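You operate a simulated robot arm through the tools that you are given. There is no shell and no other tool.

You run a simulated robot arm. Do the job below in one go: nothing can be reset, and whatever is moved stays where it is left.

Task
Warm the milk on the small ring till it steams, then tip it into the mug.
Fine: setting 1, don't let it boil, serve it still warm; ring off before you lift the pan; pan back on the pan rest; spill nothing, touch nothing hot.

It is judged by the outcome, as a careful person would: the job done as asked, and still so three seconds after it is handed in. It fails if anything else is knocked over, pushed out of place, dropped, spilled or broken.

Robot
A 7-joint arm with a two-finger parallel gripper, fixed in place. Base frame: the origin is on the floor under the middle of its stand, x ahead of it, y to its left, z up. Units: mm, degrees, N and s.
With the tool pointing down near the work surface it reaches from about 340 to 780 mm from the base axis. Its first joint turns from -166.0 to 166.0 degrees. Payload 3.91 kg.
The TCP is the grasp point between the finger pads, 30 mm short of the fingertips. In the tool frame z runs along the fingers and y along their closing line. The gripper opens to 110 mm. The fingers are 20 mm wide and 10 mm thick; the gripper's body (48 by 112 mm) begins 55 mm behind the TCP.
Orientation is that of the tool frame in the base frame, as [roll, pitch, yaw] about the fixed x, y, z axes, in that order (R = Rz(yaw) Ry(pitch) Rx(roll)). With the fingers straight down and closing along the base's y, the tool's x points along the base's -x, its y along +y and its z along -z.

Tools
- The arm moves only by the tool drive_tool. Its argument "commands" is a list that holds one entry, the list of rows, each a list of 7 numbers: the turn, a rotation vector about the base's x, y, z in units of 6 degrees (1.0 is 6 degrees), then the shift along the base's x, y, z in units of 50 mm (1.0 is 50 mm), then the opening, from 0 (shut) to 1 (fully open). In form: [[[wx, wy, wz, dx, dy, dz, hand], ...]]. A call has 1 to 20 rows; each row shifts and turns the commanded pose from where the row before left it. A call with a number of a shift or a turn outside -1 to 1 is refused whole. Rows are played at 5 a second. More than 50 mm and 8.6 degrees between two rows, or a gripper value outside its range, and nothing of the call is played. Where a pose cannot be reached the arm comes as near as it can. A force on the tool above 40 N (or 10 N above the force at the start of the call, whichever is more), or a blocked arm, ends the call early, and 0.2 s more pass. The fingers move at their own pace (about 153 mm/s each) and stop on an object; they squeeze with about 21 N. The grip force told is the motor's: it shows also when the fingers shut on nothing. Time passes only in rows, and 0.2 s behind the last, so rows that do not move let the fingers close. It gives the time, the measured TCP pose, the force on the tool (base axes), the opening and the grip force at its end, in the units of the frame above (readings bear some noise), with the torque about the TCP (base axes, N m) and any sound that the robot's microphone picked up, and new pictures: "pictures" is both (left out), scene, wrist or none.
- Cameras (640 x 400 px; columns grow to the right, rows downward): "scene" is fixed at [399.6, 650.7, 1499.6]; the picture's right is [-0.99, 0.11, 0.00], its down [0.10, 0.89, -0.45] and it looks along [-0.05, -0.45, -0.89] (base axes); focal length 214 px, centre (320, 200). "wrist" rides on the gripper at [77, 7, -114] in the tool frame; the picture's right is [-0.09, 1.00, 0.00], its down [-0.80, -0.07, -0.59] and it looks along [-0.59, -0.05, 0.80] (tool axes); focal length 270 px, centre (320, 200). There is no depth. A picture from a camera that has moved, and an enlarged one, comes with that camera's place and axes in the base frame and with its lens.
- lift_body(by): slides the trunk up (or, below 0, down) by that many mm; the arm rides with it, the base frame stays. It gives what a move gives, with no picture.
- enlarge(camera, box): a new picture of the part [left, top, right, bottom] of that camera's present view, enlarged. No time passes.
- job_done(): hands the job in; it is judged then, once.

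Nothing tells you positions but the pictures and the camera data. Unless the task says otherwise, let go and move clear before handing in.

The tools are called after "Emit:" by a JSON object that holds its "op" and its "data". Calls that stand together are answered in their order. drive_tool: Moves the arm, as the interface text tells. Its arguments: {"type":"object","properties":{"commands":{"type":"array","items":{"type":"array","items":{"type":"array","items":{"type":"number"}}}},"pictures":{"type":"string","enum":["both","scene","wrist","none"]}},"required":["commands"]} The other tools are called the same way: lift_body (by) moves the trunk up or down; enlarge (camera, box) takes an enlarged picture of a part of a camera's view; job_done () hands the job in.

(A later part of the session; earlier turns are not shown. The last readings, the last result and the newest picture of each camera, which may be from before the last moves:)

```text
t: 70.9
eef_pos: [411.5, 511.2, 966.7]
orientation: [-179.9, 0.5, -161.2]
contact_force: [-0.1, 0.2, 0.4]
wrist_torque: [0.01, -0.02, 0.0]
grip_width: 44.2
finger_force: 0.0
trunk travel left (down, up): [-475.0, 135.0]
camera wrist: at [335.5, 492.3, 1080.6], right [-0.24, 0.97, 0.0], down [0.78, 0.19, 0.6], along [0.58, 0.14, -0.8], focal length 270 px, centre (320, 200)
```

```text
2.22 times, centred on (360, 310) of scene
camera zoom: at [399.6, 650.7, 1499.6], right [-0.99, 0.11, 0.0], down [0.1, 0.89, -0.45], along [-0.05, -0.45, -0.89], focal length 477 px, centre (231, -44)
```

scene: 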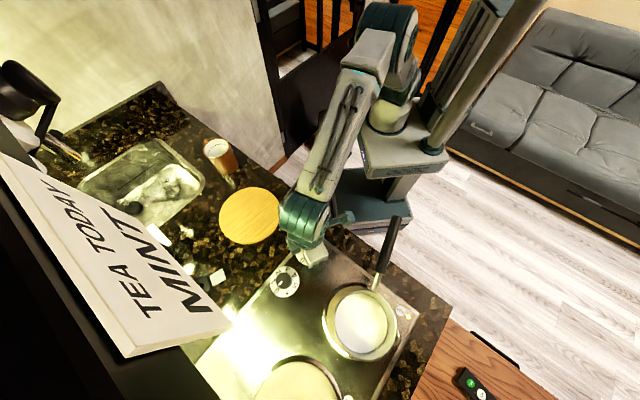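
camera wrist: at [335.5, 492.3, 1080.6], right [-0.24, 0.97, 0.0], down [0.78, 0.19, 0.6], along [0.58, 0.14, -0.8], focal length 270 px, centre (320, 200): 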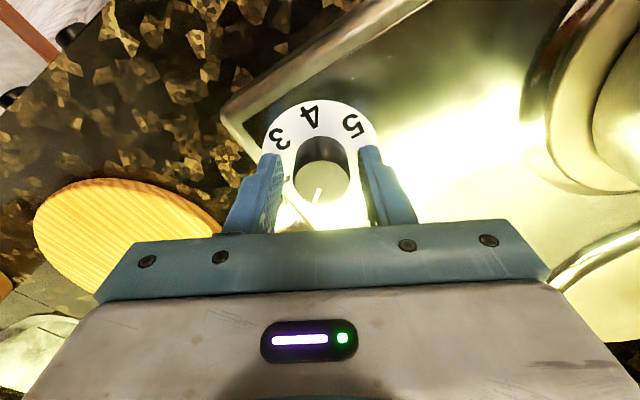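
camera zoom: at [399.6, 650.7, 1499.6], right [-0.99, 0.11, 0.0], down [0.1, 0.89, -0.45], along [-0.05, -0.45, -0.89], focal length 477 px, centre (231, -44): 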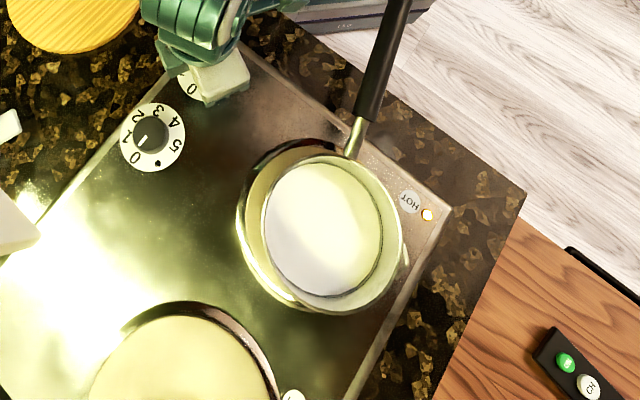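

The HOT lamp beside the small ring is lit, so this is the right dial. I'll raise the hand a little to confirm the pointer sits on 1.

Emit:
{"op": "drive_tool", "data": {"commands": [[[0, 0, 0, 0, 0, 0.6, 0.5], [0, 0, 0.6, 0, 0, 0.6, 0.5], [0, 0, 1, 0, 0, 0.4, 0.5], [0, 0, 1, 0, 0, 0.4, 0.5], [0, 0, 1, 0, 0, 0, 0.5], [0, 0, 0, 0, 0, 0, 0.5]]], "pictures": "both"}}

Emit:
{"op": "enlarge", "data": {"camera": "wrist", "box": [240, 50, 400, 220]}}

Emit:
{"op": "enlarge", "data": {"camera": "scene", "box": [310, 220, 450, 370]}}

```text
t: 72.3
eef_pos: [412.3, 512.4, 1066.2]
orientation: [-179.9, 0.5, -139.6]
contact_force: [0.1, -0.4, -0.6]
wrist_torque: [0.0, 0.0, 0.0]
grip_width: 55.2
finger_force: 0.1
trunk travel left (down, up): [-475.0, 135.0]
camera wrist: at [348.0, 465.4, 1179.3], right [-0.58, 0.81, 0.0], down [0.65, 0.46, 0.6], along [0.49, 0.35, -0.8], focal length 270 px, centre (320, 200)
```

scene: 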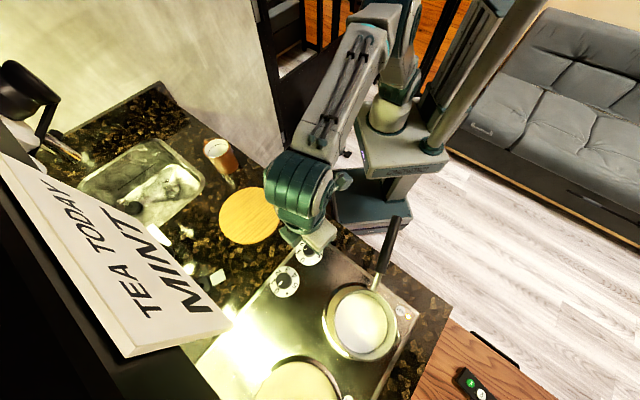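
wrist: 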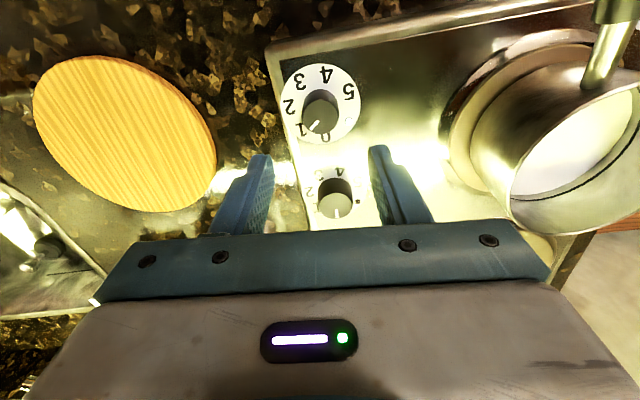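

```text
2.35 times, centred on (320, 135) of wrist
camera zoom: at [348.0, 465.4, 1179.3], right [-0.58, 0.81, 0.0], down [0.65, 0.46, 0.6], along [0.49, 0.35, -0.8], focal length 636 px, centre (320, 353)
```

zoom: 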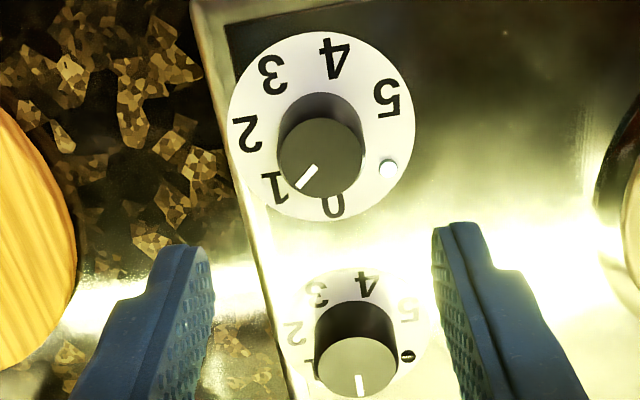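

```text
2.67 times, centred on (380, 295) of scene
camera zoom: at [399.6, 650.7, 1499.6], right [-0.99, 0.11, 0.0], down [0.1, 0.89, -0.45], along [-0.05, -0.45, -0.89], focal length 572 px, centre (160, -53)
```

zoom: 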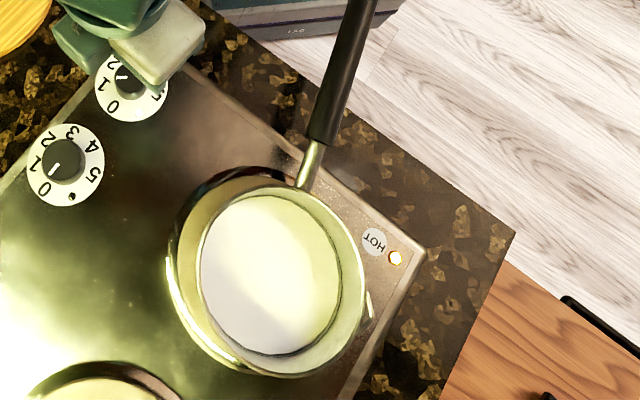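

The pointer is on 1 and the dial's lamp is lit. I'll return the open fingers around the knob, ready to switch off, and then wait while watching the milk.

Emit:
{"op": "drive_tool", "data": {"commands": [[[0, 0, -1, 0, 0, -0.3, 0.45], [0, 0, -1, 0, 0, -0.5, 0.45], [0, 0, -1, 0, 0, -0.5, 0.45], [0, 0, -0.6, 0, 0, -0.4, 0.45], [0, 0, 0, 0, 0, -0.26, 0.45], [0, 0, 0, 0, 0, 0, 0.45], [0, 0, 0, 0, 0, 0, 0.45], [0, 0, 0, 0, 0, 0, 0.45], [0, 0, 0, 0, 0, 0, 0.45], [0, 0, 0, 0, 0, 0, 0.45], [0, 0, 0, 0, 0, 0, 0.45], [0, 0, 0, 0, 0, 0, 0.45], [0, 0, 0, 0, 0, 0, 0.45], [0, 0, 0, 0, 0, 0, 0.45], [0, 0, 0, 0, 0, 0, 0.45]]], "pictures": "scene"}}

Emit:
{"op": "enlarge", "data": {"camera": "scene", "box": [310, 220, 450, 370]}}

```text
t: 75.5
eef_pos: [410.8, 512.9, 969.0]
orientation: [-179.8, 0.5, -161.2]
contact_force: [-0.7, 0.2, 0.2]
wrist_torque: [-0.02, 0.04, 0.01]
grip_width: 49.7
finger_force: 0.0
trunk travel left (down, up): [-475.0, 135.0]
```

scene: 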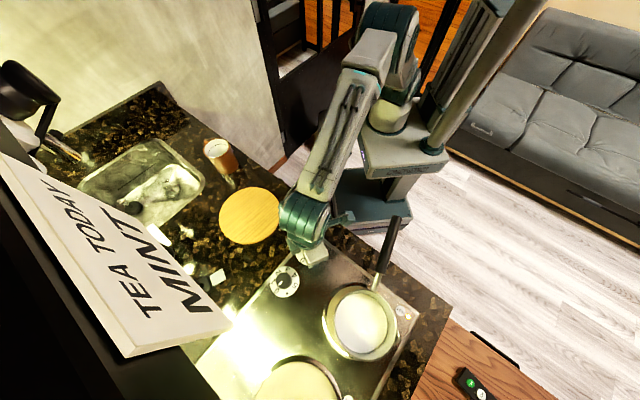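

```text
2.67 times, centred on (380, 295) of scene
camera zoom: at [399.6, 650.7, 1499.6], right [-0.99, 0.11, 0.0], down [0.1, 0.89, -0.45], along [-0.05, -0.45, -0.89], focal length 572 px, centre (160, -53)
```

zoom: 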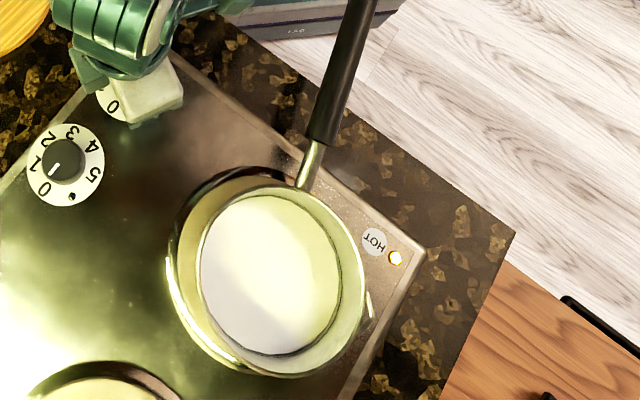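

No steam yet after about 7 s. I'll wait in 4 s steps and check each time.

Emit:
{"op": "drive_tool", "data": {"commands": [[[0, 0, 0, 0, 0, 0, 0.45], [0, 0, 0, 0, 0, 0, 0.45], [0, 0, 0, 0, 0, 0, 0.45], [0, 0, 0, 0, 0, 0, 0.45], [0, 0, 0, 0, 0, 0, 0.45], [0, 0, 0, 0, 0, 0, 0.45], [0, 0, 0, 0, 0, 0, 0.45], [0, 0, 0, 0, 0, 0, 0.45], [0, 0, 0, 0, 0, 0, 0.45], [0, 0, 0, 0, 0, 0, 0.45], [0, 0, 0, 0, 0, 0, 0.45], [0, 0, 0, 0, 0, 0, 0.45], [0, 0, 0, 0, 0, 0, 0.45], [0, 0, 0, 0, 0, 0, 0.45], [0, 0, 0, 0, 0, 0, 0.45], [0, 0, 0, 0, 0, 0, 0.45], [0, 0, 0, 0, 0, 0, 0.45], [0, 0, 0, 0, 0, 0, 0.45], [0, 0, 0, 0, 0, 0, 0.45], [0, 0, 0, 0, 0, 0, 0.45]]], "pictures": "scene"}}

Emit:
{"op": "enlarge", "data": {"camera": "scene", "box": [310, 220, 450, 370]}}

```text
t: 79.7
eef_pos: [412.4, 512.2, 969.4]
orientation: [-179.9, 0.5, -161.1]
contact_force: [0.3, -0.3, 0.3]
wrist_torque: [0.02, 0.0, -0.04]
grip_width: 49.3
finger_force: 0.1
trunk travel left (down, up): [-475.0, 135.0]
```

scene: 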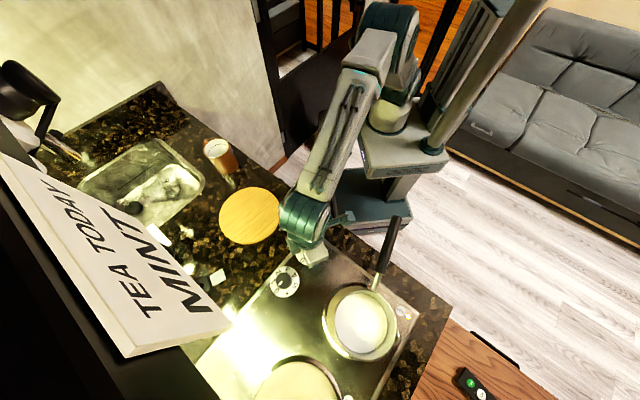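

```text
2.67 times, centred on (380, 295) of scene
camera zoom: at [399.6, 650.7, 1499.6], right [-0.99, 0.11, 0.0], down [0.1, 0.89, -0.45], along [-0.05, -0.45, -0.89], focal length 572 px, centre (160, -53)
```

zoom: 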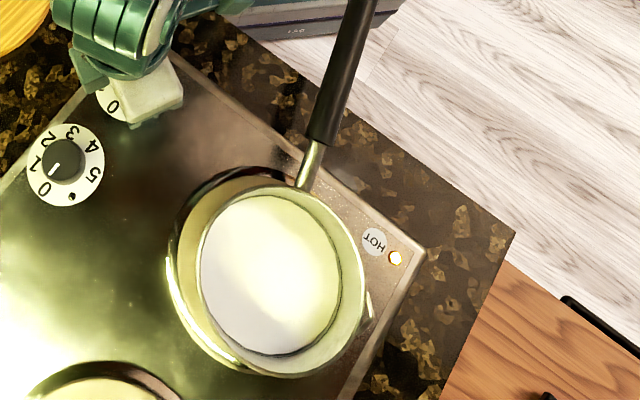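

Emit:
{"op": "drive_tool", "data": {"commands": [[[0, 0, 0, 0, 0, 0, 0.45], [0, 0, 0, 0, 0, 0, 0.45], [0, 0, 0, 0, 0, 0, 0.45], [0, 0, 0, 0, 0, 0, 0.45], [0, 0, 0, 0, 0, 0, 0.45], [0, 0, 0, 0, 0, 0, 0.45], [0, 0, 0, 0, 0, 0, 0.45], [0, 0, 0, 0, 0, 0, 0.45], [0, 0, 0, 0, 0, 0, 0.45], [0, 0, 0, 0, 0, 0, 0.45], [0, 0, 0, 0, 0, 0, 0.45], [0, 0, 0, 0, 0, 0, 0.45], [0, 0, 0, 0, 0, 0, 0.45], [0, 0, 0, 0, 0, 0, 0.45], [0, 0, 0, 0, 0, 0, 0.45], [0, 0, 0, 0, 0, 0, 0.45], [0, 0, 0, 0, 0, 0, 0.45], [0, 0, 0, 0, 0, 0, 0.45], [0, 0, 0, 0, 0, 0, 0.45], [0, 0, 0, 0, 0, 0, 0.45]]], "pictures": "none"}}

Emit:
{"op": "enlarge", "data": {"camera": "scene", "box": [310, 220, 450, 370]}}

```text
t: 83.9
eef_pos: [411.1, 511.6, 969.1]
orientation: [-179.9, 0.5, -161.2]
contact_force: [0.0, 0.1, 1.2]
wrist_torque: [0.02, -0.01, 0.01]
grip_width: 49.6
finger_force: 0.1
trunk travel left (down, up): [-475.0, 135.0]
```

```text
2.67 times, centred on (380, 295) of scene
camera zoom: at [399.6, 650.7, 1499.6], right [-0.99, 0.11, 0.0], down [0.1, 0.89, -0.45], along [-0.05, -0.45, -0.89], focal length 572 px, centre (160, -53)
```

zoom: 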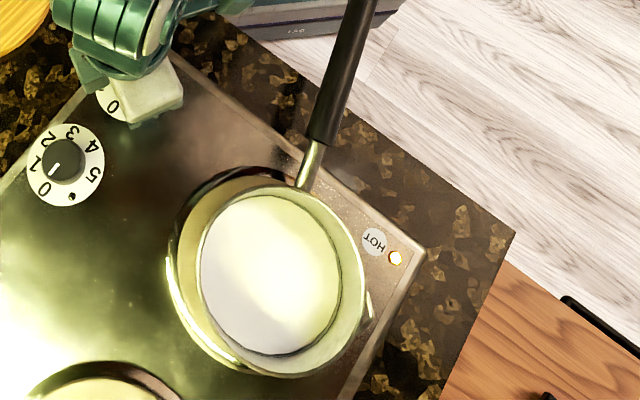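

Emit:
{"op": "drive_tool", "data": {"commands": [[[0, 0, 0, 0, 0, 0, 0.45], [0, 0, 0, 0, 0, 0, 0.45], [0, 0, 0, 0, 0, 0, 0.45], [0, 0, 0, 0, 0, 0, 0.45], [0, 0, 0, 0, 0, 0, 0.45], [0, 0, 0, 0, 0, 0, 0.45], [0, 0, 0, 0, 0, 0, 0.45], [0, 0, 0, 0, 0, 0, 0.45], [0, 0, 0, 0, 0, 0, 0.45], [0, 0, 0, 0, 0, 0, 0.45], [0, 0, 0, 0, 0, 0, 0.45], [0, 0, 0, 0, 0, 0, 0.45], [0, 0, 0, 0, 0, 0, 0.45], [0, 0, 0, 0, 0, 0, 0.45], [0, 0, 0, 0, 0, 0, 0.45], [0, 0, 0, 0, 0, 0, 0.45], [0, 0, 0, 0, 0, 0, 0.45], [0, 0, 0, 0, 0, 0, 0.45], [0, 0, 0, 0, 0, 0, 0.45], [0, 0, 0, 0, 0, 0, 0.45]]], "pictures": "none"}}

Emit:
{"op": "enlarge", "data": {"camera": "scene", "box": [310, 220, 450, 370]}}

```text
t: 88.1
eef_pos: [412.2, 511.8, 968.5]
orientation: [-179.8, 0.5, -161.2]
contact_force: [0.1, 0.4, -0.3]
wrist_torque: [-0.02, -0.02, -0.03]
grip_width: 49.6
finger_force: 0.1
trunk travel left (down, up): [-475.0, 135.0]
```

```text
2.67 times, centred on (380, 295) of scene
camera zoom: at [399.6, 650.7, 1499.6], right [-0.99, 0.11, 0.0], down [0.1, 0.89, -0.45], along [-0.05, -0.45, -0.89], focal length 572 px, centre (160, -53)
```

zoom: 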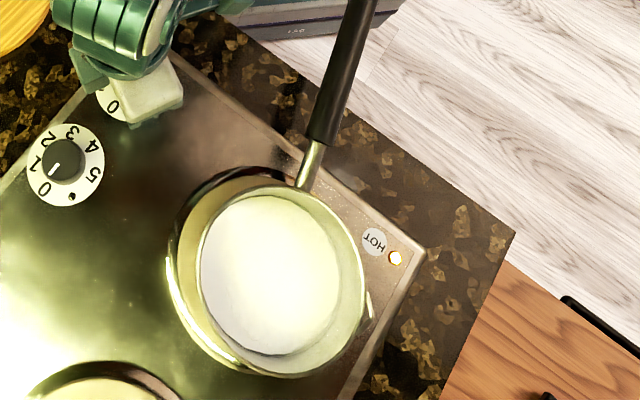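

The milk surface looks hazier now, so I'll look closer for steam.

Emit:
{"op": "enlarge", "data": {"camera": "scene", "box": [325, 280, 415, 365]}}

Emit:
{"op": "enlarge", "data": {"camera": "scene", "box": [300, 240, 480, 400]}}

```text
4.71 times, centred on (370, 322) of scene
camera zoom: at [399.6, 650.7, 1499.6], right [-0.99, 0.11, 0.0], down [0.1, 0.89, -0.45], along [-0.05, -0.45, -0.89], focal length 1009 px, centre (85, -376)
```

zoom: 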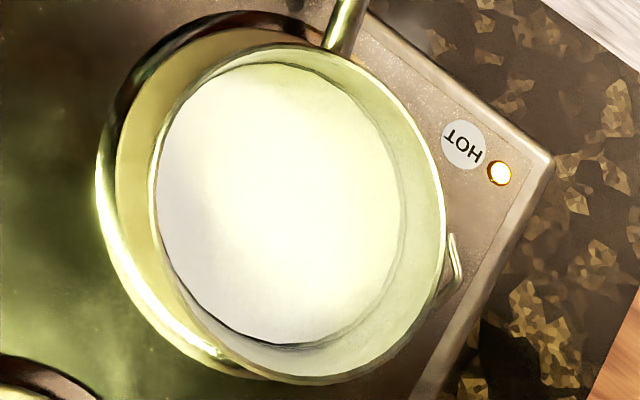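

```text
2.50 times, centred on (390, 320) of scene
camera zoom: at [399.6, 650.7, 1499.6], right [-0.99, 0.11, 0.0], down [0.1, 0.89, -0.45], along [-0.05, -0.45, -0.89], focal length 536 px, centre (145, -100)
```

zoom: 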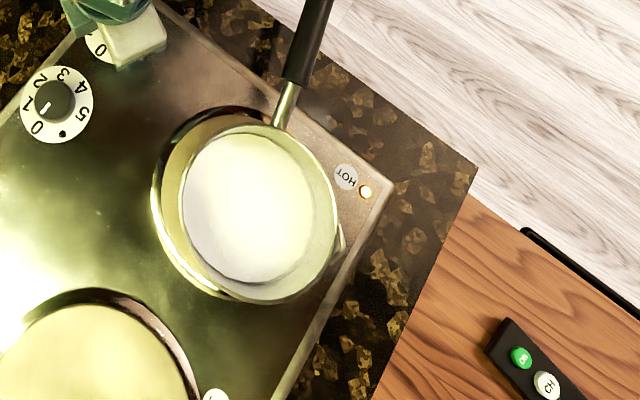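

Emit:
{"op": "drive_tool", "data": {"commands": [[[0, 0, 0, 0, 0, 0, 0.45], [0, 0, 0, 0, 0, 0, 0.45], [0, 0, 0, 0, 0, 0, 0.45], [0, 0, 0, 0, 0, 0, 0.45], [0, 0, 0, 0, 0, 0, 0.45], [0, 0, 0, 0, 0, 0, 0.45]]], "pictures": "none"}}

Emit:
{"op": "enlarge", "data": {"camera": "scene", "box": [325, 280, 415, 365]}}

Emit:
{"op": "enlarge", "data": {"camera": "scene", "box": [310, 220, 450, 370]}}

```text
t: 89.5
eef_pos: [411.3, 512.5, 968.7]
orientation: [-180.0, 0.5, -161.2]
contact_force: [-0.1, 0.2, 0.0]
wrist_torque: [-0.02, 0.0, 0.0]
grip_width: 49.4
finger_force: 0.1
trunk travel left (down, up): [-475.0, 135.0]
```

```text
4.71 times, centred on (370, 322) of scene
camera zoom: at [399.6, 650.7, 1499.6], right [-0.99, 0.11, 0.0], down [0.1, 0.89, -0.45], along [-0.05, -0.45, -0.89], focal length 1009 px, centre (85, -376)
```

zoom: 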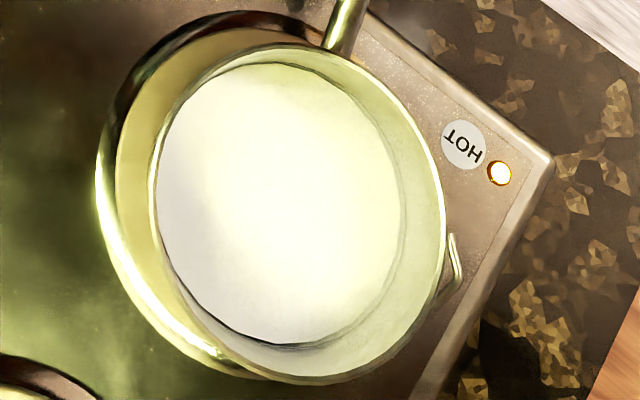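

```text
2.67 times, centred on (380, 295) of scene
camera zoom: at [399.6, 650.7, 1499.6], right [-0.99, 0.11, 0.0], down [0.1, 0.89, -0.45], along [-0.05, -0.45, -0.89], focal length 572 px, centre (160, -53)
```

zoom: 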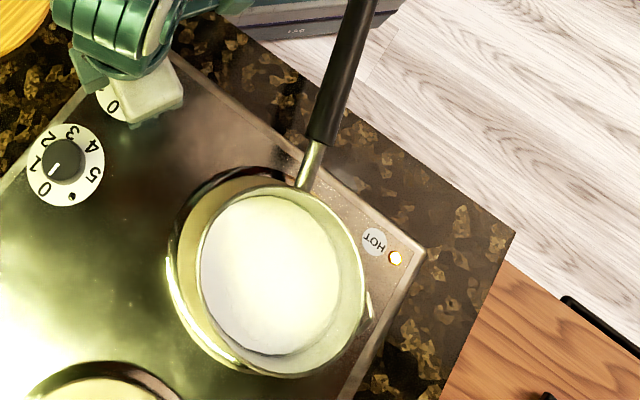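

Emit:
{"op": "enlarge", "data": {"camera": "wrist", "box": [440, 0, 640, 260]}}

Emit:
{"op": "drive_tool", "data": {"commands": [[[0, 0, 0, 0, 0, 0, 0.45], [0, 0, 0, 0, 0, 0, 0.45], [0, 0, 0, 0, 0, 0, 0.45], [0, 0, 0, 0, 0, 0, 0.45], [0, 0, 0, 0, 0, 0, 0.45], [0, 0, 0, 0, 0, 0, 0.45], [0, 0, 0, 0, 0, 0, 0.45], [0, 0, 0, 0, 0, 0, 0.45], [0, 0, 0, 0, 0, 0, 0.45]]], "pictures": "both"}}

Emit:
{"op": "enlarge", "data": {"camera": "scene", "box": [325, 280, 415, 365]}}

Emit:
{"op": "enlarge", "data": {"camera": "scene", "box": [310, 220, 450, 370]}}

```text
1.54 times, centred on (540, 130) of wrist
camera zoom: at [335.2, 492.7, 1081.5], right [-0.24, 0.97, 0.0], down [0.78, 0.19, 0.6], along [0.58, 0.14, -0.8], focal length 416 px, centre (-18, 308)
```

zoom: 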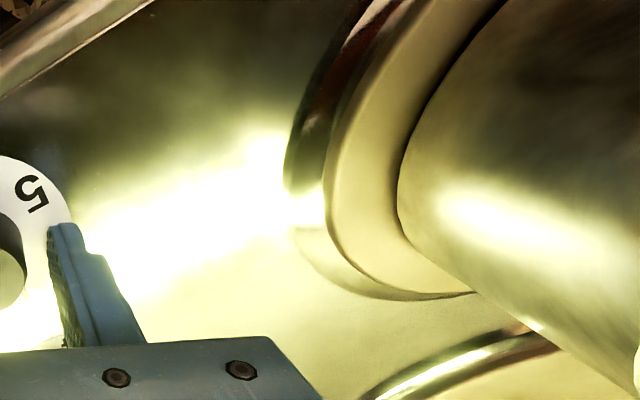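

```text
t: 91.5
eef_pos: [412.3, 511.7, 967.6]
orientation: [180.0, 0.5, -161.2]
contact_force: [0.3, 0.3, 0.6]
wrist_torque: [0.02, 0.01, 0.01]
grip_width: 49.3
finger_force: 0.2
trunk travel left (down, up): [-475.0, 135.0]
camera wrist: at [335.2, 492.7, 1081.5], right [-0.24, 0.97, 0.0], down [0.78, 0.19, 0.6], along [0.58, 0.14, -0.8], focal length 270 px, centre (320, 200)
```

scene: 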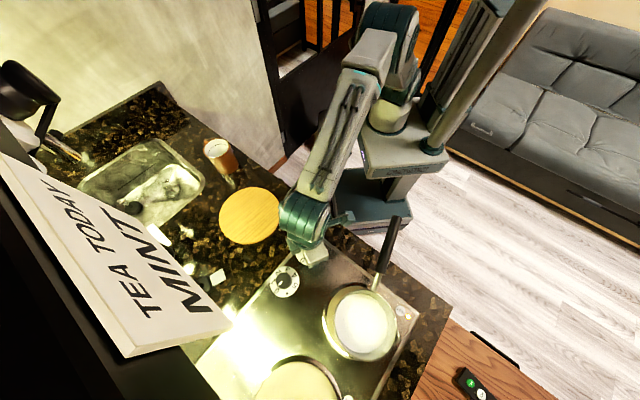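
wrist: 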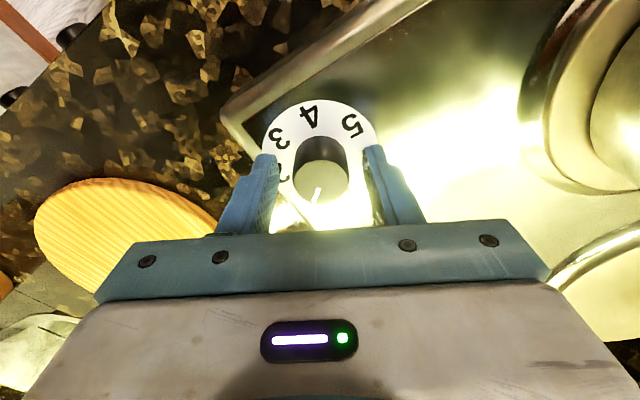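

```text
4.71 times, centred on (370, 322) of scene
camera zoom: at [399.6, 650.7, 1499.6], right [-0.99, 0.11, 0.0], down [0.1, 0.89, -0.45], along [-0.05, -0.45, -0.89], focal length 1009 px, centre (85, -376)
```

zoom: 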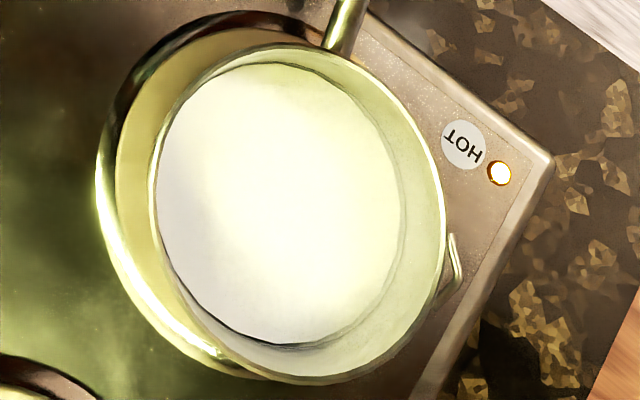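

```text
2.67 times, centred on (380, 295) of scene
camera zoom: at [399.6, 650.7, 1499.6], right [-0.99, 0.11, 0.0], down [0.1, 0.89, -0.45], along [-0.05, -0.45, -0.89], focal length 572 px, centre (160, -53)
```

zoom: 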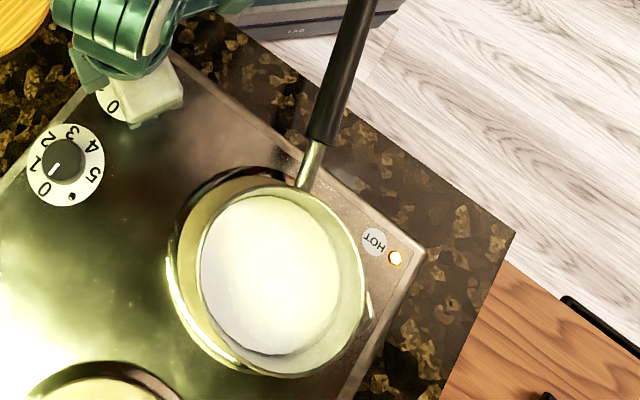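

The haze over the milk first showed at about t=88 and has stayed, which looks like the first steam. Boiling is the bigger risk, so I'll switch the ring off now and then check from the side whether it really steams.

Emit:
{"op": "drive_tool", "data": {"commands": [[[0, 0, 0, 0, 0, 0, 0.2], [0, 0, 0, 0, 0, 0, 0], [0, 0, 0, 0, 0, 0, 0], [0, 0, 0.7, 0, 0, 0, 0], [0, 0, 0.9, 0, 0, 0, 0], [0, 0, 0.9, 0, 0, 0, 0], [0, 0, 0.9, 0, 0, 0, 0], [0, 0, 0.9, 0, 0, 0, 0], [0, 0, 0.9, 0, 0, 0, 0], [0, 0, 0.9, 0, 0, 0, 0], [0, 0, 0.9, 0, 0, 0, 0], [0, 0, 0.9, 0, 0, 0, 0], [0, 0, 0.4, 0, 0, 0, 0], [0, 0, 0, 0, 0, 0, 0]]], "pictures": "both"}}

Emit:
{"op": "enlarge", "data": {"camera": "scene", "box": [310, 220, 450, 370]}}

```text
t: 94.5
eef_pos: [412.9, 511.1, 967.4]
orientation: [-179.9, 0.4, -111.3]
contact_force: [-0.9, -9.8, -8.4]
wrist_torque: [-0.63, 0.67, 0.0]
grip_width: 31.4
finger_force: 45.1
trunk travel left (down, up): [-475.0, 135.0]
camera wrist: at [377.6, 440.3, 1081.7], right [-0.9, 0.45, 0.0], down [0.36, 0.72, 0.6], along [0.27, 0.54, -0.8], focal length 270 px, centre (320, 200)
```

scene: 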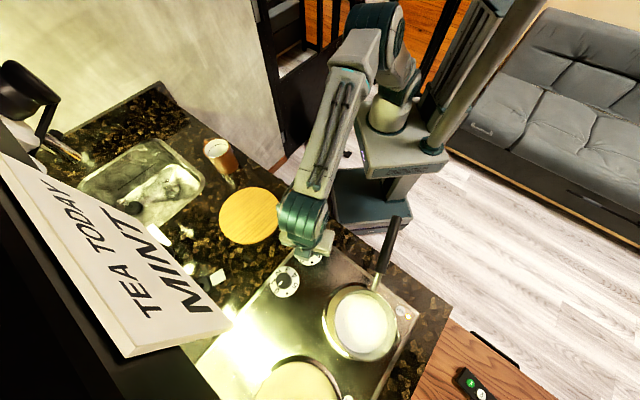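
wrist: 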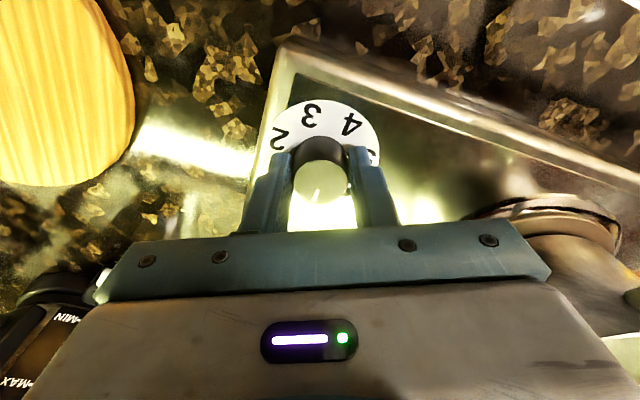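

```text
2.67 times, centred on (380, 295) of scene
camera zoom: at [399.6, 650.7, 1499.6], right [-0.99, 0.11, 0.0], down [0.1, 0.89, -0.45], along [-0.05, -0.45, -0.89], focal length 572 px, centre (160, -53)
```

zoom: 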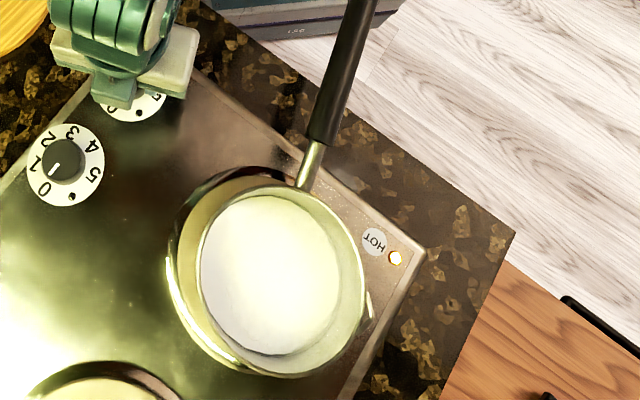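

Turned back. I'll open the fingers and rise to confirm the pointer is on 0 and look at the pan from the side.

Emit:
{"op": "drive_tool", "data": {"commands": [[[0, 0, 0, 0, 0, 0, 0.2], [0, 0, 0, 0, 0, 0, 0.5], [0, 0, 0, 0, 0, 0.5, 0.6], [0, 0, 0, 0, 0, 0.8, 0.6], [0, 0, 0, 0, 0, 0.8, 0.6], [0, 0, 0, 0, 0, 0.8, 0.6], [0, 0, 0, 0, 0, 0, 0.6]]], "pictures": "both"}}

Emit:
{"op": "enlarge", "data": {"camera": "wrist", "box": [240, 40, 400, 210]}}

Emit:
{"op": "enlarge", "data": {"camera": "wrist", "box": [370, 40, 640, 240]}}

Emit:
{"op": "enlarge", "data": {"camera": "scene", "box": [310, 220, 450, 370]}}

```text
t: 96.1
eef_pos: [413.2, 510.9, 1115.5]
orientation: [-179.9, 0.6, -111.4]
contact_force: [0.4, -0.2, 0.0]
wrist_torque: [-0.01, -0.01, -0.03]
grip_width: 66.3
finger_force: 0.0
trunk travel left (down, up): [-475.0, 135.0]
camera wrist: at [375.8, 439.9, 1229.1], right [-0.9, 0.44, 0.0], down [0.35, 0.72, 0.6], along [0.27, 0.54, -0.8], focal length 270 px, centre (320, 200)
```

scene: 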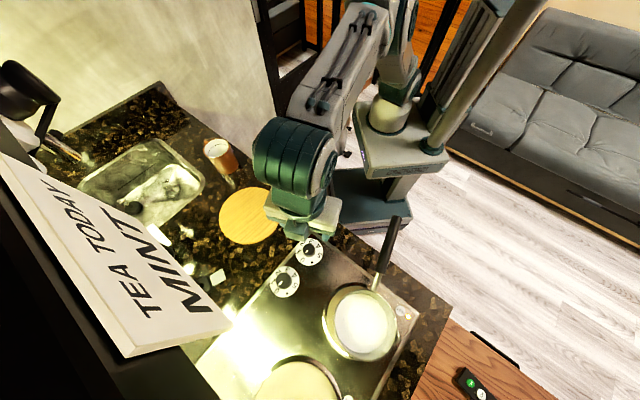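
wrist: 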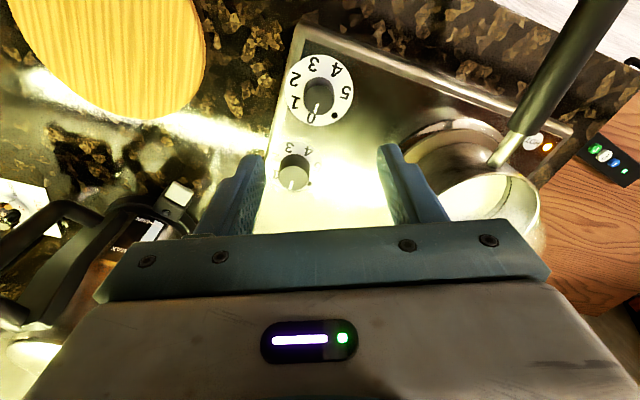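

```text
2.35 times, centred on (320, 125) of wrist
camera zoom: at [375.8, 439.9, 1229.1], right [-0.9, 0.44, 0.0], down [0.35, 0.72, 0.6], along [0.27, 0.54, -0.8], focal length 636 px, centre (320, 376)
```

zoom: 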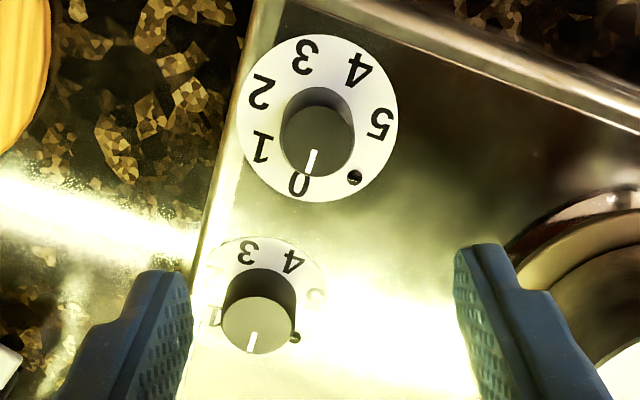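

```text
2.00 times, centred on (505, 140) of wrist
camera zoom: at [375.8, 439.9, 1229.1], right [-0.9, 0.44, 0.0], down [0.35, 0.72, 0.6], along [0.27, 0.54, -0.8], focal length 541 px, centre (-50, 320)
```

zoom: 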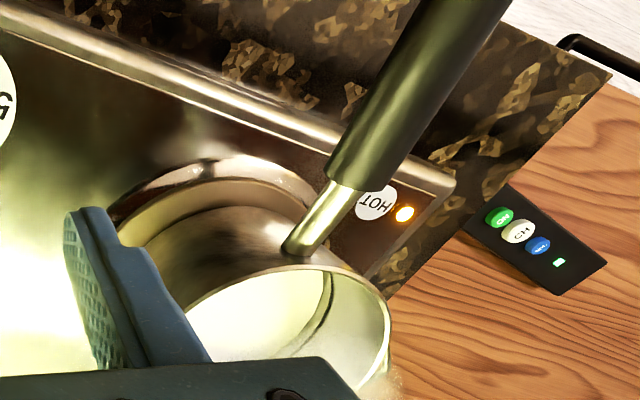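

```text
2.67 times, centred on (380, 295) of scene
camera zoom: at [399.6, 650.7, 1499.6], right [-0.99, 0.11, 0.0], down [0.1, 0.89, -0.45], along [-0.05, -0.45, -0.89], focal length 572 px, centre (160, -53)
```

zoom: 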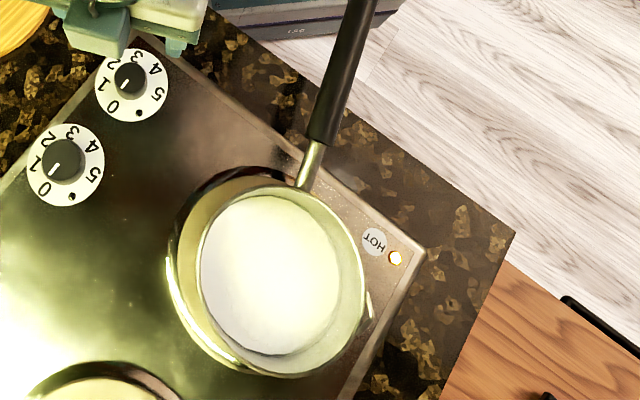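

The dial is back on 0 and its lamp is out. I'll move to the pre-grasp pose behind the handle; from there the level camera can look for steam above the pan.

Emit:
{"op": "drive_tool", "data": {"commands": [[[0, 0, -0.68, -0.33, 0.11, 0.05, 0.6], [0, 0, -0.67, -0.33, 0.11, 0.05, 0.6], [0.87, -0.492, 0, -0.33, 0.11, 0.05, 0.6], [0.87, -0.492, 0, -0.33, 0.11, 0, 0.6], [0.87, -0.492, 0, -0.33, 0.11, 0, 0.6], [0.87, -0.492, 0, -0.33, 0.11, 0, 0.6], [0.87, -0.492, 0, -0.33, 0.11, 0, 0.6], [0.87, -0.492, 0, -0.33, 0.11, 0, 0.6], [0.87, -0.492, 0, -0.33, 0.11, 0, 0.6], [0.87, -0.492, 0, -0.33, 0.11, 0, 0.6], [0.1, -0.05, 0, 0, 0, 0, 0.6], [0, 0, 0, 0, 0, 0, 0.6]]], "pictures": "both"}}

Emit:
{"op": "enlarge", "data": {"camera": "wrist", "box": [180, 0, 460, 230]}}

Emit:
{"op": "enlarge", "data": {"camera": "scene", "box": [310, 220, 450, 370]}}

```text
t: 98.7
eef_pos: [246.8, 565.9, 1122.6]
orientation: [-180.0, 49.2, -119.5]
contact_force: [0.3, -0.9, -1.5]
wrist_torque: [-0.03, 0.0, -0.02]
grip_width: 66.3
finger_force: 0.1
trunk travel left (down, up): [-475.0, 135.0]
camera wrist: at [172.9, 449.6, 1137.8], right [-0.84, 0.54, 0.07], down [0.1, 0.03, 0.99], along [0.54, 0.84, -0.08], focal length 270 px, centre (320, 200)
```

scene: 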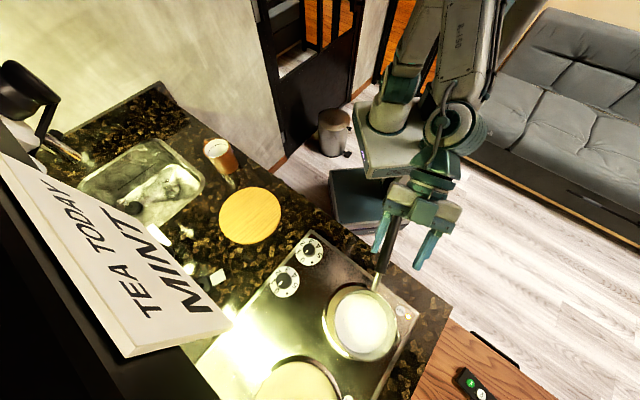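
wrist: 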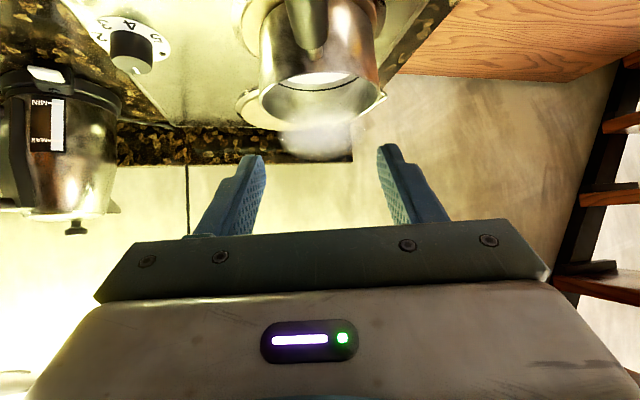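

```text
1.74 times, centred on (320, 115) of wrist
camera zoom: at [172.9, 449.6, 1137.8], right [-0.84, 0.54, 0.07], down [0.1, 0.03, 0.99], along [0.54, 0.84, -0.08], focal length 470 px, centre (320, 348)
```

zoom: 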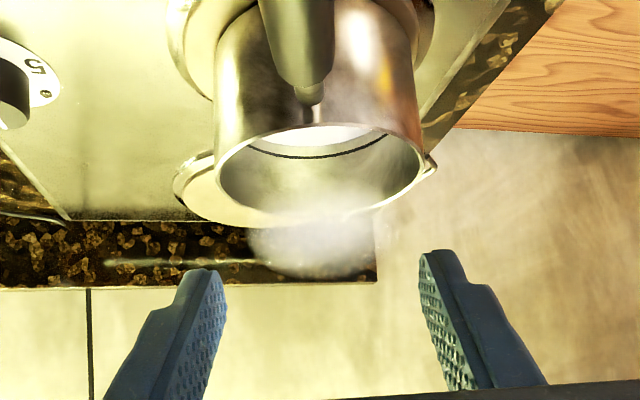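

```text
2.67 times, centred on (380, 295) of scene
camera zoom: at [399.6, 650.7, 1499.6], right [-0.99, 0.11, 0.0], down [0.1, 0.89, -0.45], along [-0.05, -0.45, -0.89], focal length 572 px, centre (160, -53)
```

zoom: 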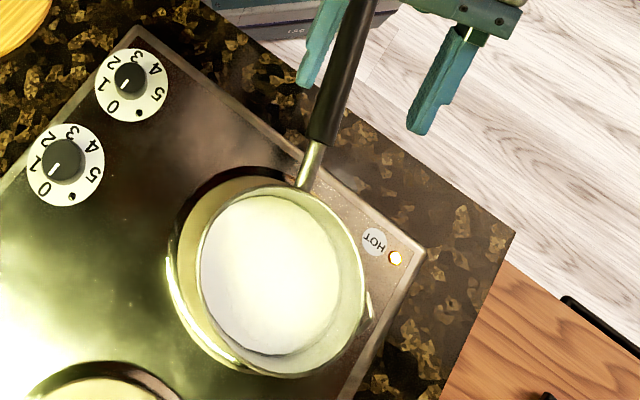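

Steam is clearly rising from the pan and the ring is off. I'll come down over the handle exactly as before and grip it.

Emit:
{"op": "drive_tool", "data": {"commands": [[[0, 0, 0, 0, 0, -0.5, 0.6], [0, 0, 0, 0, 0, -0.6, 0.6], [0, 0, 0, 0, 0, -0.5, 0.6], [0, 0, 0, 0, 0, -0.3, 0.6], [0.03, -0.02, 0, 0.01, 0, -0.1, 0.6], [0, 0, 0, 0, 0, 0, 0.6]]], "pictures": "wrist"}}

```text
t: 100.1
eef_pos: [247.3, 567.3, 1022.4]
orientation: [180.0, 49.3, -119.5]
contact_force: [0.4, -0.2, 0.6]
wrist_torque: [-0.02, 0.01, 0.03]
grip_width: 65.9
finger_force: 0.0
trunk travel left (down, up): [-475.0, 135.0]
camera wrist: at [172.9, 450.6, 1037.6], right [-0.84, 0.54, 0.07], down [0.1, 0.03, 1.0], along [0.54, 0.84, -0.07], focal length 270 px, centre (320, 200)
```

wrist: 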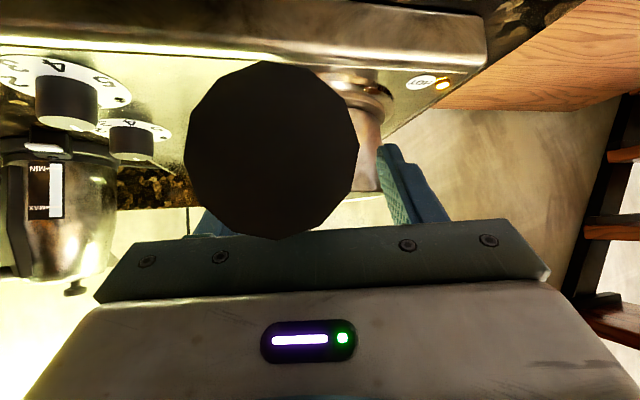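

Emit:
{"op": "drive_tool", "data": {"commands": [[[0, 0, 0, 0, 0, 0, 0.4], [0, 0, 0, 0, 0, 0, 0.2], [0, 0, 0, 0, 0, 0, 0], [0, 0, 0, 0, 0, 0, 0], [0, 0, 0, 0, 0, 0, 0]]], "pictures": "none"}}

```text
t: 101.3
eef_pos: [247.1, 567.3, 1022.4]
orientation: [180.0, 49.4, -119.4]
contact_force: [0.7, -0.2, 0.6]
wrist_torque: [0.02, -0.04, -0.17]
grip_width: 23.9
finger_force: 21.6
trunk travel left (down, up): [-475.0, 135.0]
```

Gripped. I'll lift straight up, slowly, and check the load.

Emit:
{"op": "drive_tool", "data": {"commands": [[[0, 0, 0, 0, 0, 0.08, 0], [0, 0, 0, 0, 0, 0.12, 0], [0, 0, 0, 0, 0, 0.2, 0], [0, 0, 0, 0, 0, 0.3, 0], [0, 0, 0, 0, 0, 0.3, 0], [0, 0, 0, 0, 0, 0.3, 0], [0, 0, 0, 0, 0, 0.3, 0], [0, 0, 0, 0, 0, 0.3, 0], [0, 0, 0, 0, 0, 0.2, 0], [0, 0, 0, 0, 0, 0.1, 0], [0, 0, 0, 0, 0, 0, 0]]], "pictures": "both"}}

```text
t: 103.7
eef_pos: [247.8, 567.8, 1132.4]
orientation: [180.0, 49.2, -119.5]
contact_force: [0.1, -0.3, -5.6]
wrist_torque: [-0.49, 0.3, -0.02]
grip_width: 23.6
finger_force: 21.0
trunk travel left (down, up): [-475.0, 135.0]
camera wrist: at [172.7, 450.8, 1147.5], right [-0.84, 0.54, 0.07], down [0.1, 0.03, 0.99], along [0.54, 0.84, -0.07], focal length 270 px, centre (320, 200)
```

scene: 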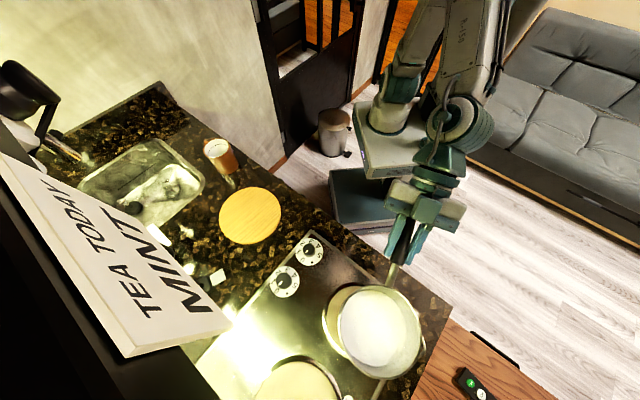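
wrist: 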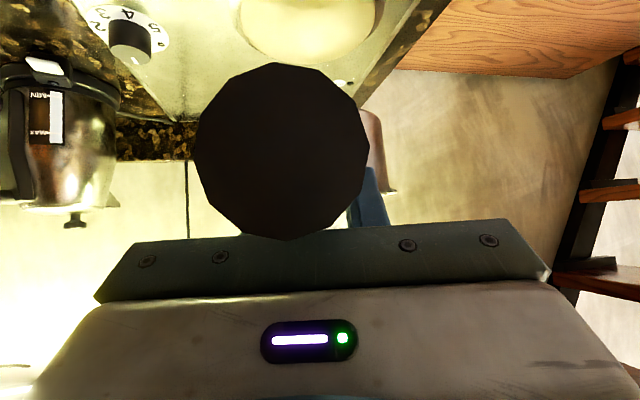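

The pan is held level and the load is unchanged. I'll carry it smoothly toward the mug, turning it back to the original heading, at a height that clears everything.

Emit:
{"op": "drive_tool", "data": {"commands": [[[0, 0, -0.1, 0.08, -0.13, 0, 0], [0, 0, -0.2, 0.16, -0.26, 0, 0], [0, 0, -0.28, 0.22, -0.36, 0, 0], [0, 0, -0.28, 0.22, -0.36, 0, 0], [0, 0, -0.28, 0.22, -0.36, 0, 0], [0, 0, -0.28, 0.22, -0.36, 0, 0], [0, 0, -0.28, 0.22, -0.36, 0, 0], [0, 0, -0.28, 0.22, -0.36, 0, 0], [0, 0, -0.28, 0.22, -0.36, 0, 0], [0, 0, -0.28, 0.22, -0.36, 0, 0], [0, 0, -0.28, 0.22, -0.36, 0, 0], [0, 0, -0.28, 0.22, -0.36, 0, 0], [0, 0, -0.28, 0.22, -0.36, 0, 0], [0, 0, -0.28, 0.22, -0.36, 0, 0], [0, 0, -0.28, 0.22, -0.36, 0, 0], [0, 0, -0.28, 0.22, -0.36, 0, 0], [0, 0, -0.28, 0.22, -0.36, 0, 0], [0, 0, -0.28, 0.22, -0.36, 0, 0], [0, 0, -0.28, 0.22, -0.36, 0, 0], [0, 0, -0.28, 0.22, -0.36, 0, 0]]], "pictures": "scene"}}

```text
t: 107.9
eef_pos: [456.9, 221.7, 1131.6]
orientation: [180.0, 49.3, -151.7]
contact_force: [0.4, -0.5, -5.7]
wrist_torque: [-0.3, 0.52, 0.01]
grip_width: 23.7
finger_force: 20.7
trunk travel left (down, up): [-475.0, 135.0]
```

scene: 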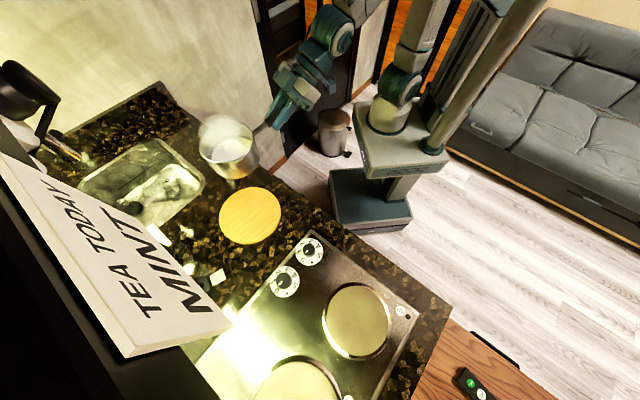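

Emit:
{"op": "drive_tool", "data": {"commands": [[[0, 0, -0.23, 0.24, -0.39, 0, 0], [0, 0, -0.23, 0.24, -0.39, 0, 0], [0, 0, -0.23, 0.24, -0.39, 0, 0], [0, 0, -0.23, 0.24, -0.39, 0, 0], [0, 0, -0.23, 0.24, -0.39, 0, 0], [0, 0, -0.23, 0.24, -0.39, 0, 0], [0, 0, -0.23, 0.24, -0.39, 0, 0], [0, 0, -0.23, 0.24, -0.39, 0, 0], [0, 0, -0.1, 0.15, -0.25, 0, 0], [0, 0, -0.08, 0.08, -0.12, 0, 0], [0, 0, 0, 0, 0, 0, 0], [0, 0, 0, 0, 0, 0, 0]]], "pictures": "both"}}

Emit:
{"op": "enlarge", "data": {"camera": "scene", "box": [160, 80, 300, 190]}}

```text
t: 110.5
eef_pos: [564.4, 47.3, 1132.6]
orientation: [-180.0, 49.5, -163.7]
contact_force: [0.3, -0.1, -5.3]
wrist_torque: [-0.14, 0.56, 0.02]
grip_width: 24.2
finger_force: 20.9
trunk travel left (down, up): [-475.0, 135.0]
camera wrist: at [431.2, 15.5, 1146.8], right [-0.22, 0.97, 0.07], down [0.09, -0.05, 0.99], along [0.97, 0.23, -0.07], focal length 270 px, centre (320, 200)
```

scene: 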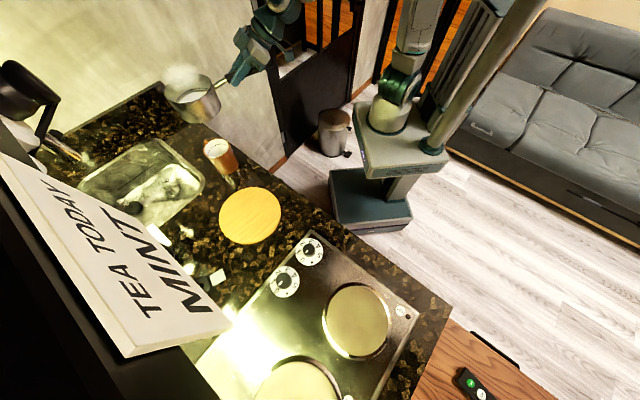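
wrist: 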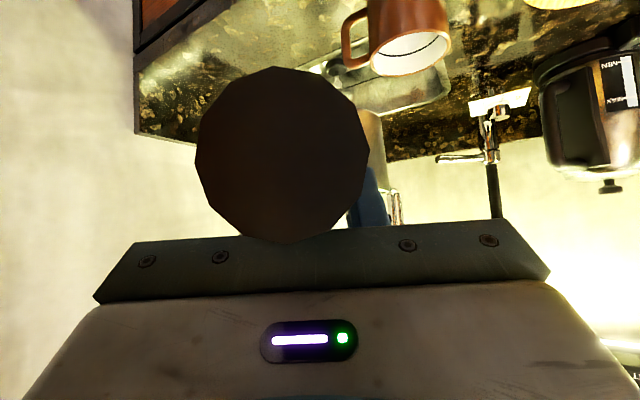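

```text
3.64 times, centred on (230, 135) of scene
camera zoom: at [399.6, 650.7, 1499.6], right [-0.99, 0.11, 0.0], down [0.1, 0.89, -0.45], along [-0.05, -0.45, -0.89], focal length 780 px, centre (647, 436)
```

zoom: 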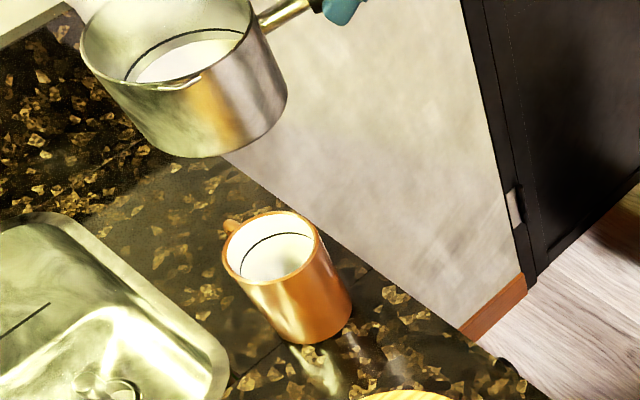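

Emit:
{"op": "enlarge", "data": {"camera": "wrist", "box": [300, 0, 480, 130]}}

```text
3.08 times, centred on (390, 65) of wrist
camera zoom: at [431.2, 15.5, 1146.8], right [-0.22, 0.97, 0.07], down [0.09, -0.05, 0.99], along [0.97, 0.23, -0.07], focal length 832 px, centre (105, 615)
```

zoom: 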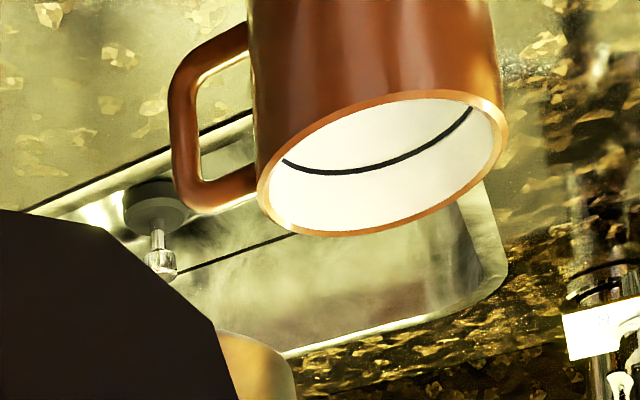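

Emit:
{"op": "enlarge", "data": {"camera": "scene", "box": [150, 50, 270, 190]}}

```text
2.86 times, centred on (210, 120) of scene
camera zoom: at [399.6, 650.7, 1499.6], right [-0.99, 0.11, 0.0], down [0.1, 0.89, -0.45], along [-0.05, -0.45, -0.89], focal length 613 px, centre (634, 429)
```

zoom: 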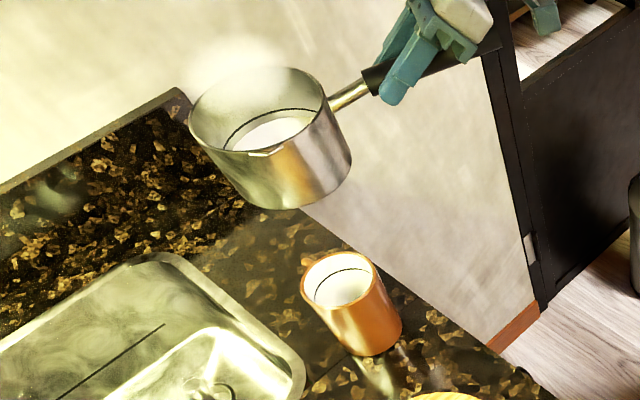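

The mug centre checks out at (666.6, 176.5) from both cameras, and the pouring lip faces it. I'll start the tilt gently while still high and to the side, before any milk can reach the lip.

Emit:
{"op": "drive_tool", "data": {"commands": [[[-0.3, -0.085, 0, 0, 0, 0, 0], [-0.48, -0.14, 0, 0, 0, 0, 0], [-0.48, -0.14, 0, 0, 0, 0, 0], [-0.48, -0.14, 0, 0, 0, 0, 0], [-0.48, -0.14, 0, 0, 0, 0, 0], [-0.3, -0.085, 0, 0, 0, 0, 0], [0, 0, 0, 0, 0, 0, 0], [0, 0, 0, 0, 0, 0, 0]]], "pictures": "scene"}}

Emit:
{"op": "enlarge", "data": {"camera": "scene", "box": [150, 50, 270, 190]}}

```text
t: 112.3
eef_pos: [565.9, 48.6, 1132.7]
orientation: [-156.6, 47.0, -146.1]
contact_force: [-0.8, -0.1, -6.0]
wrist_torque: [-0.1, 0.58, 0.01]
grip_width: 23.9
finger_force: 21.6
trunk travel left (down, up): [-475.0, 135.0]
```

scene: 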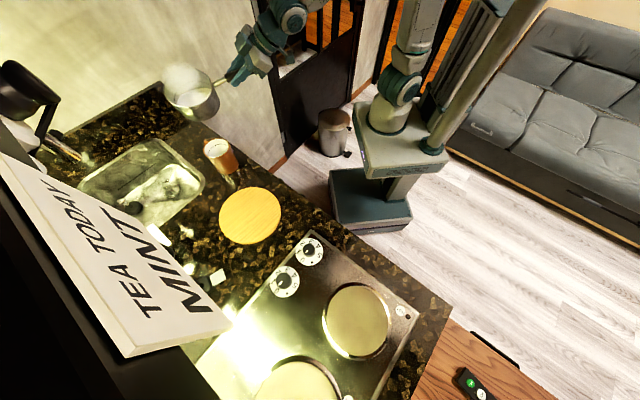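

```text
2.86 times, centred on (210, 120) of scene
camera zoom: at [399.6, 650.7, 1499.6], right [-0.99, 0.11, 0.0], down [0.1, 0.89, -0.45], along [-0.05, -0.45, -0.89], focal length 613 px, centre (634, 429)
```

zoom: 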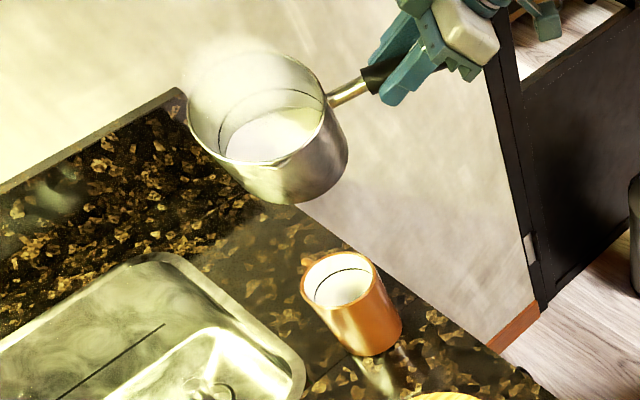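

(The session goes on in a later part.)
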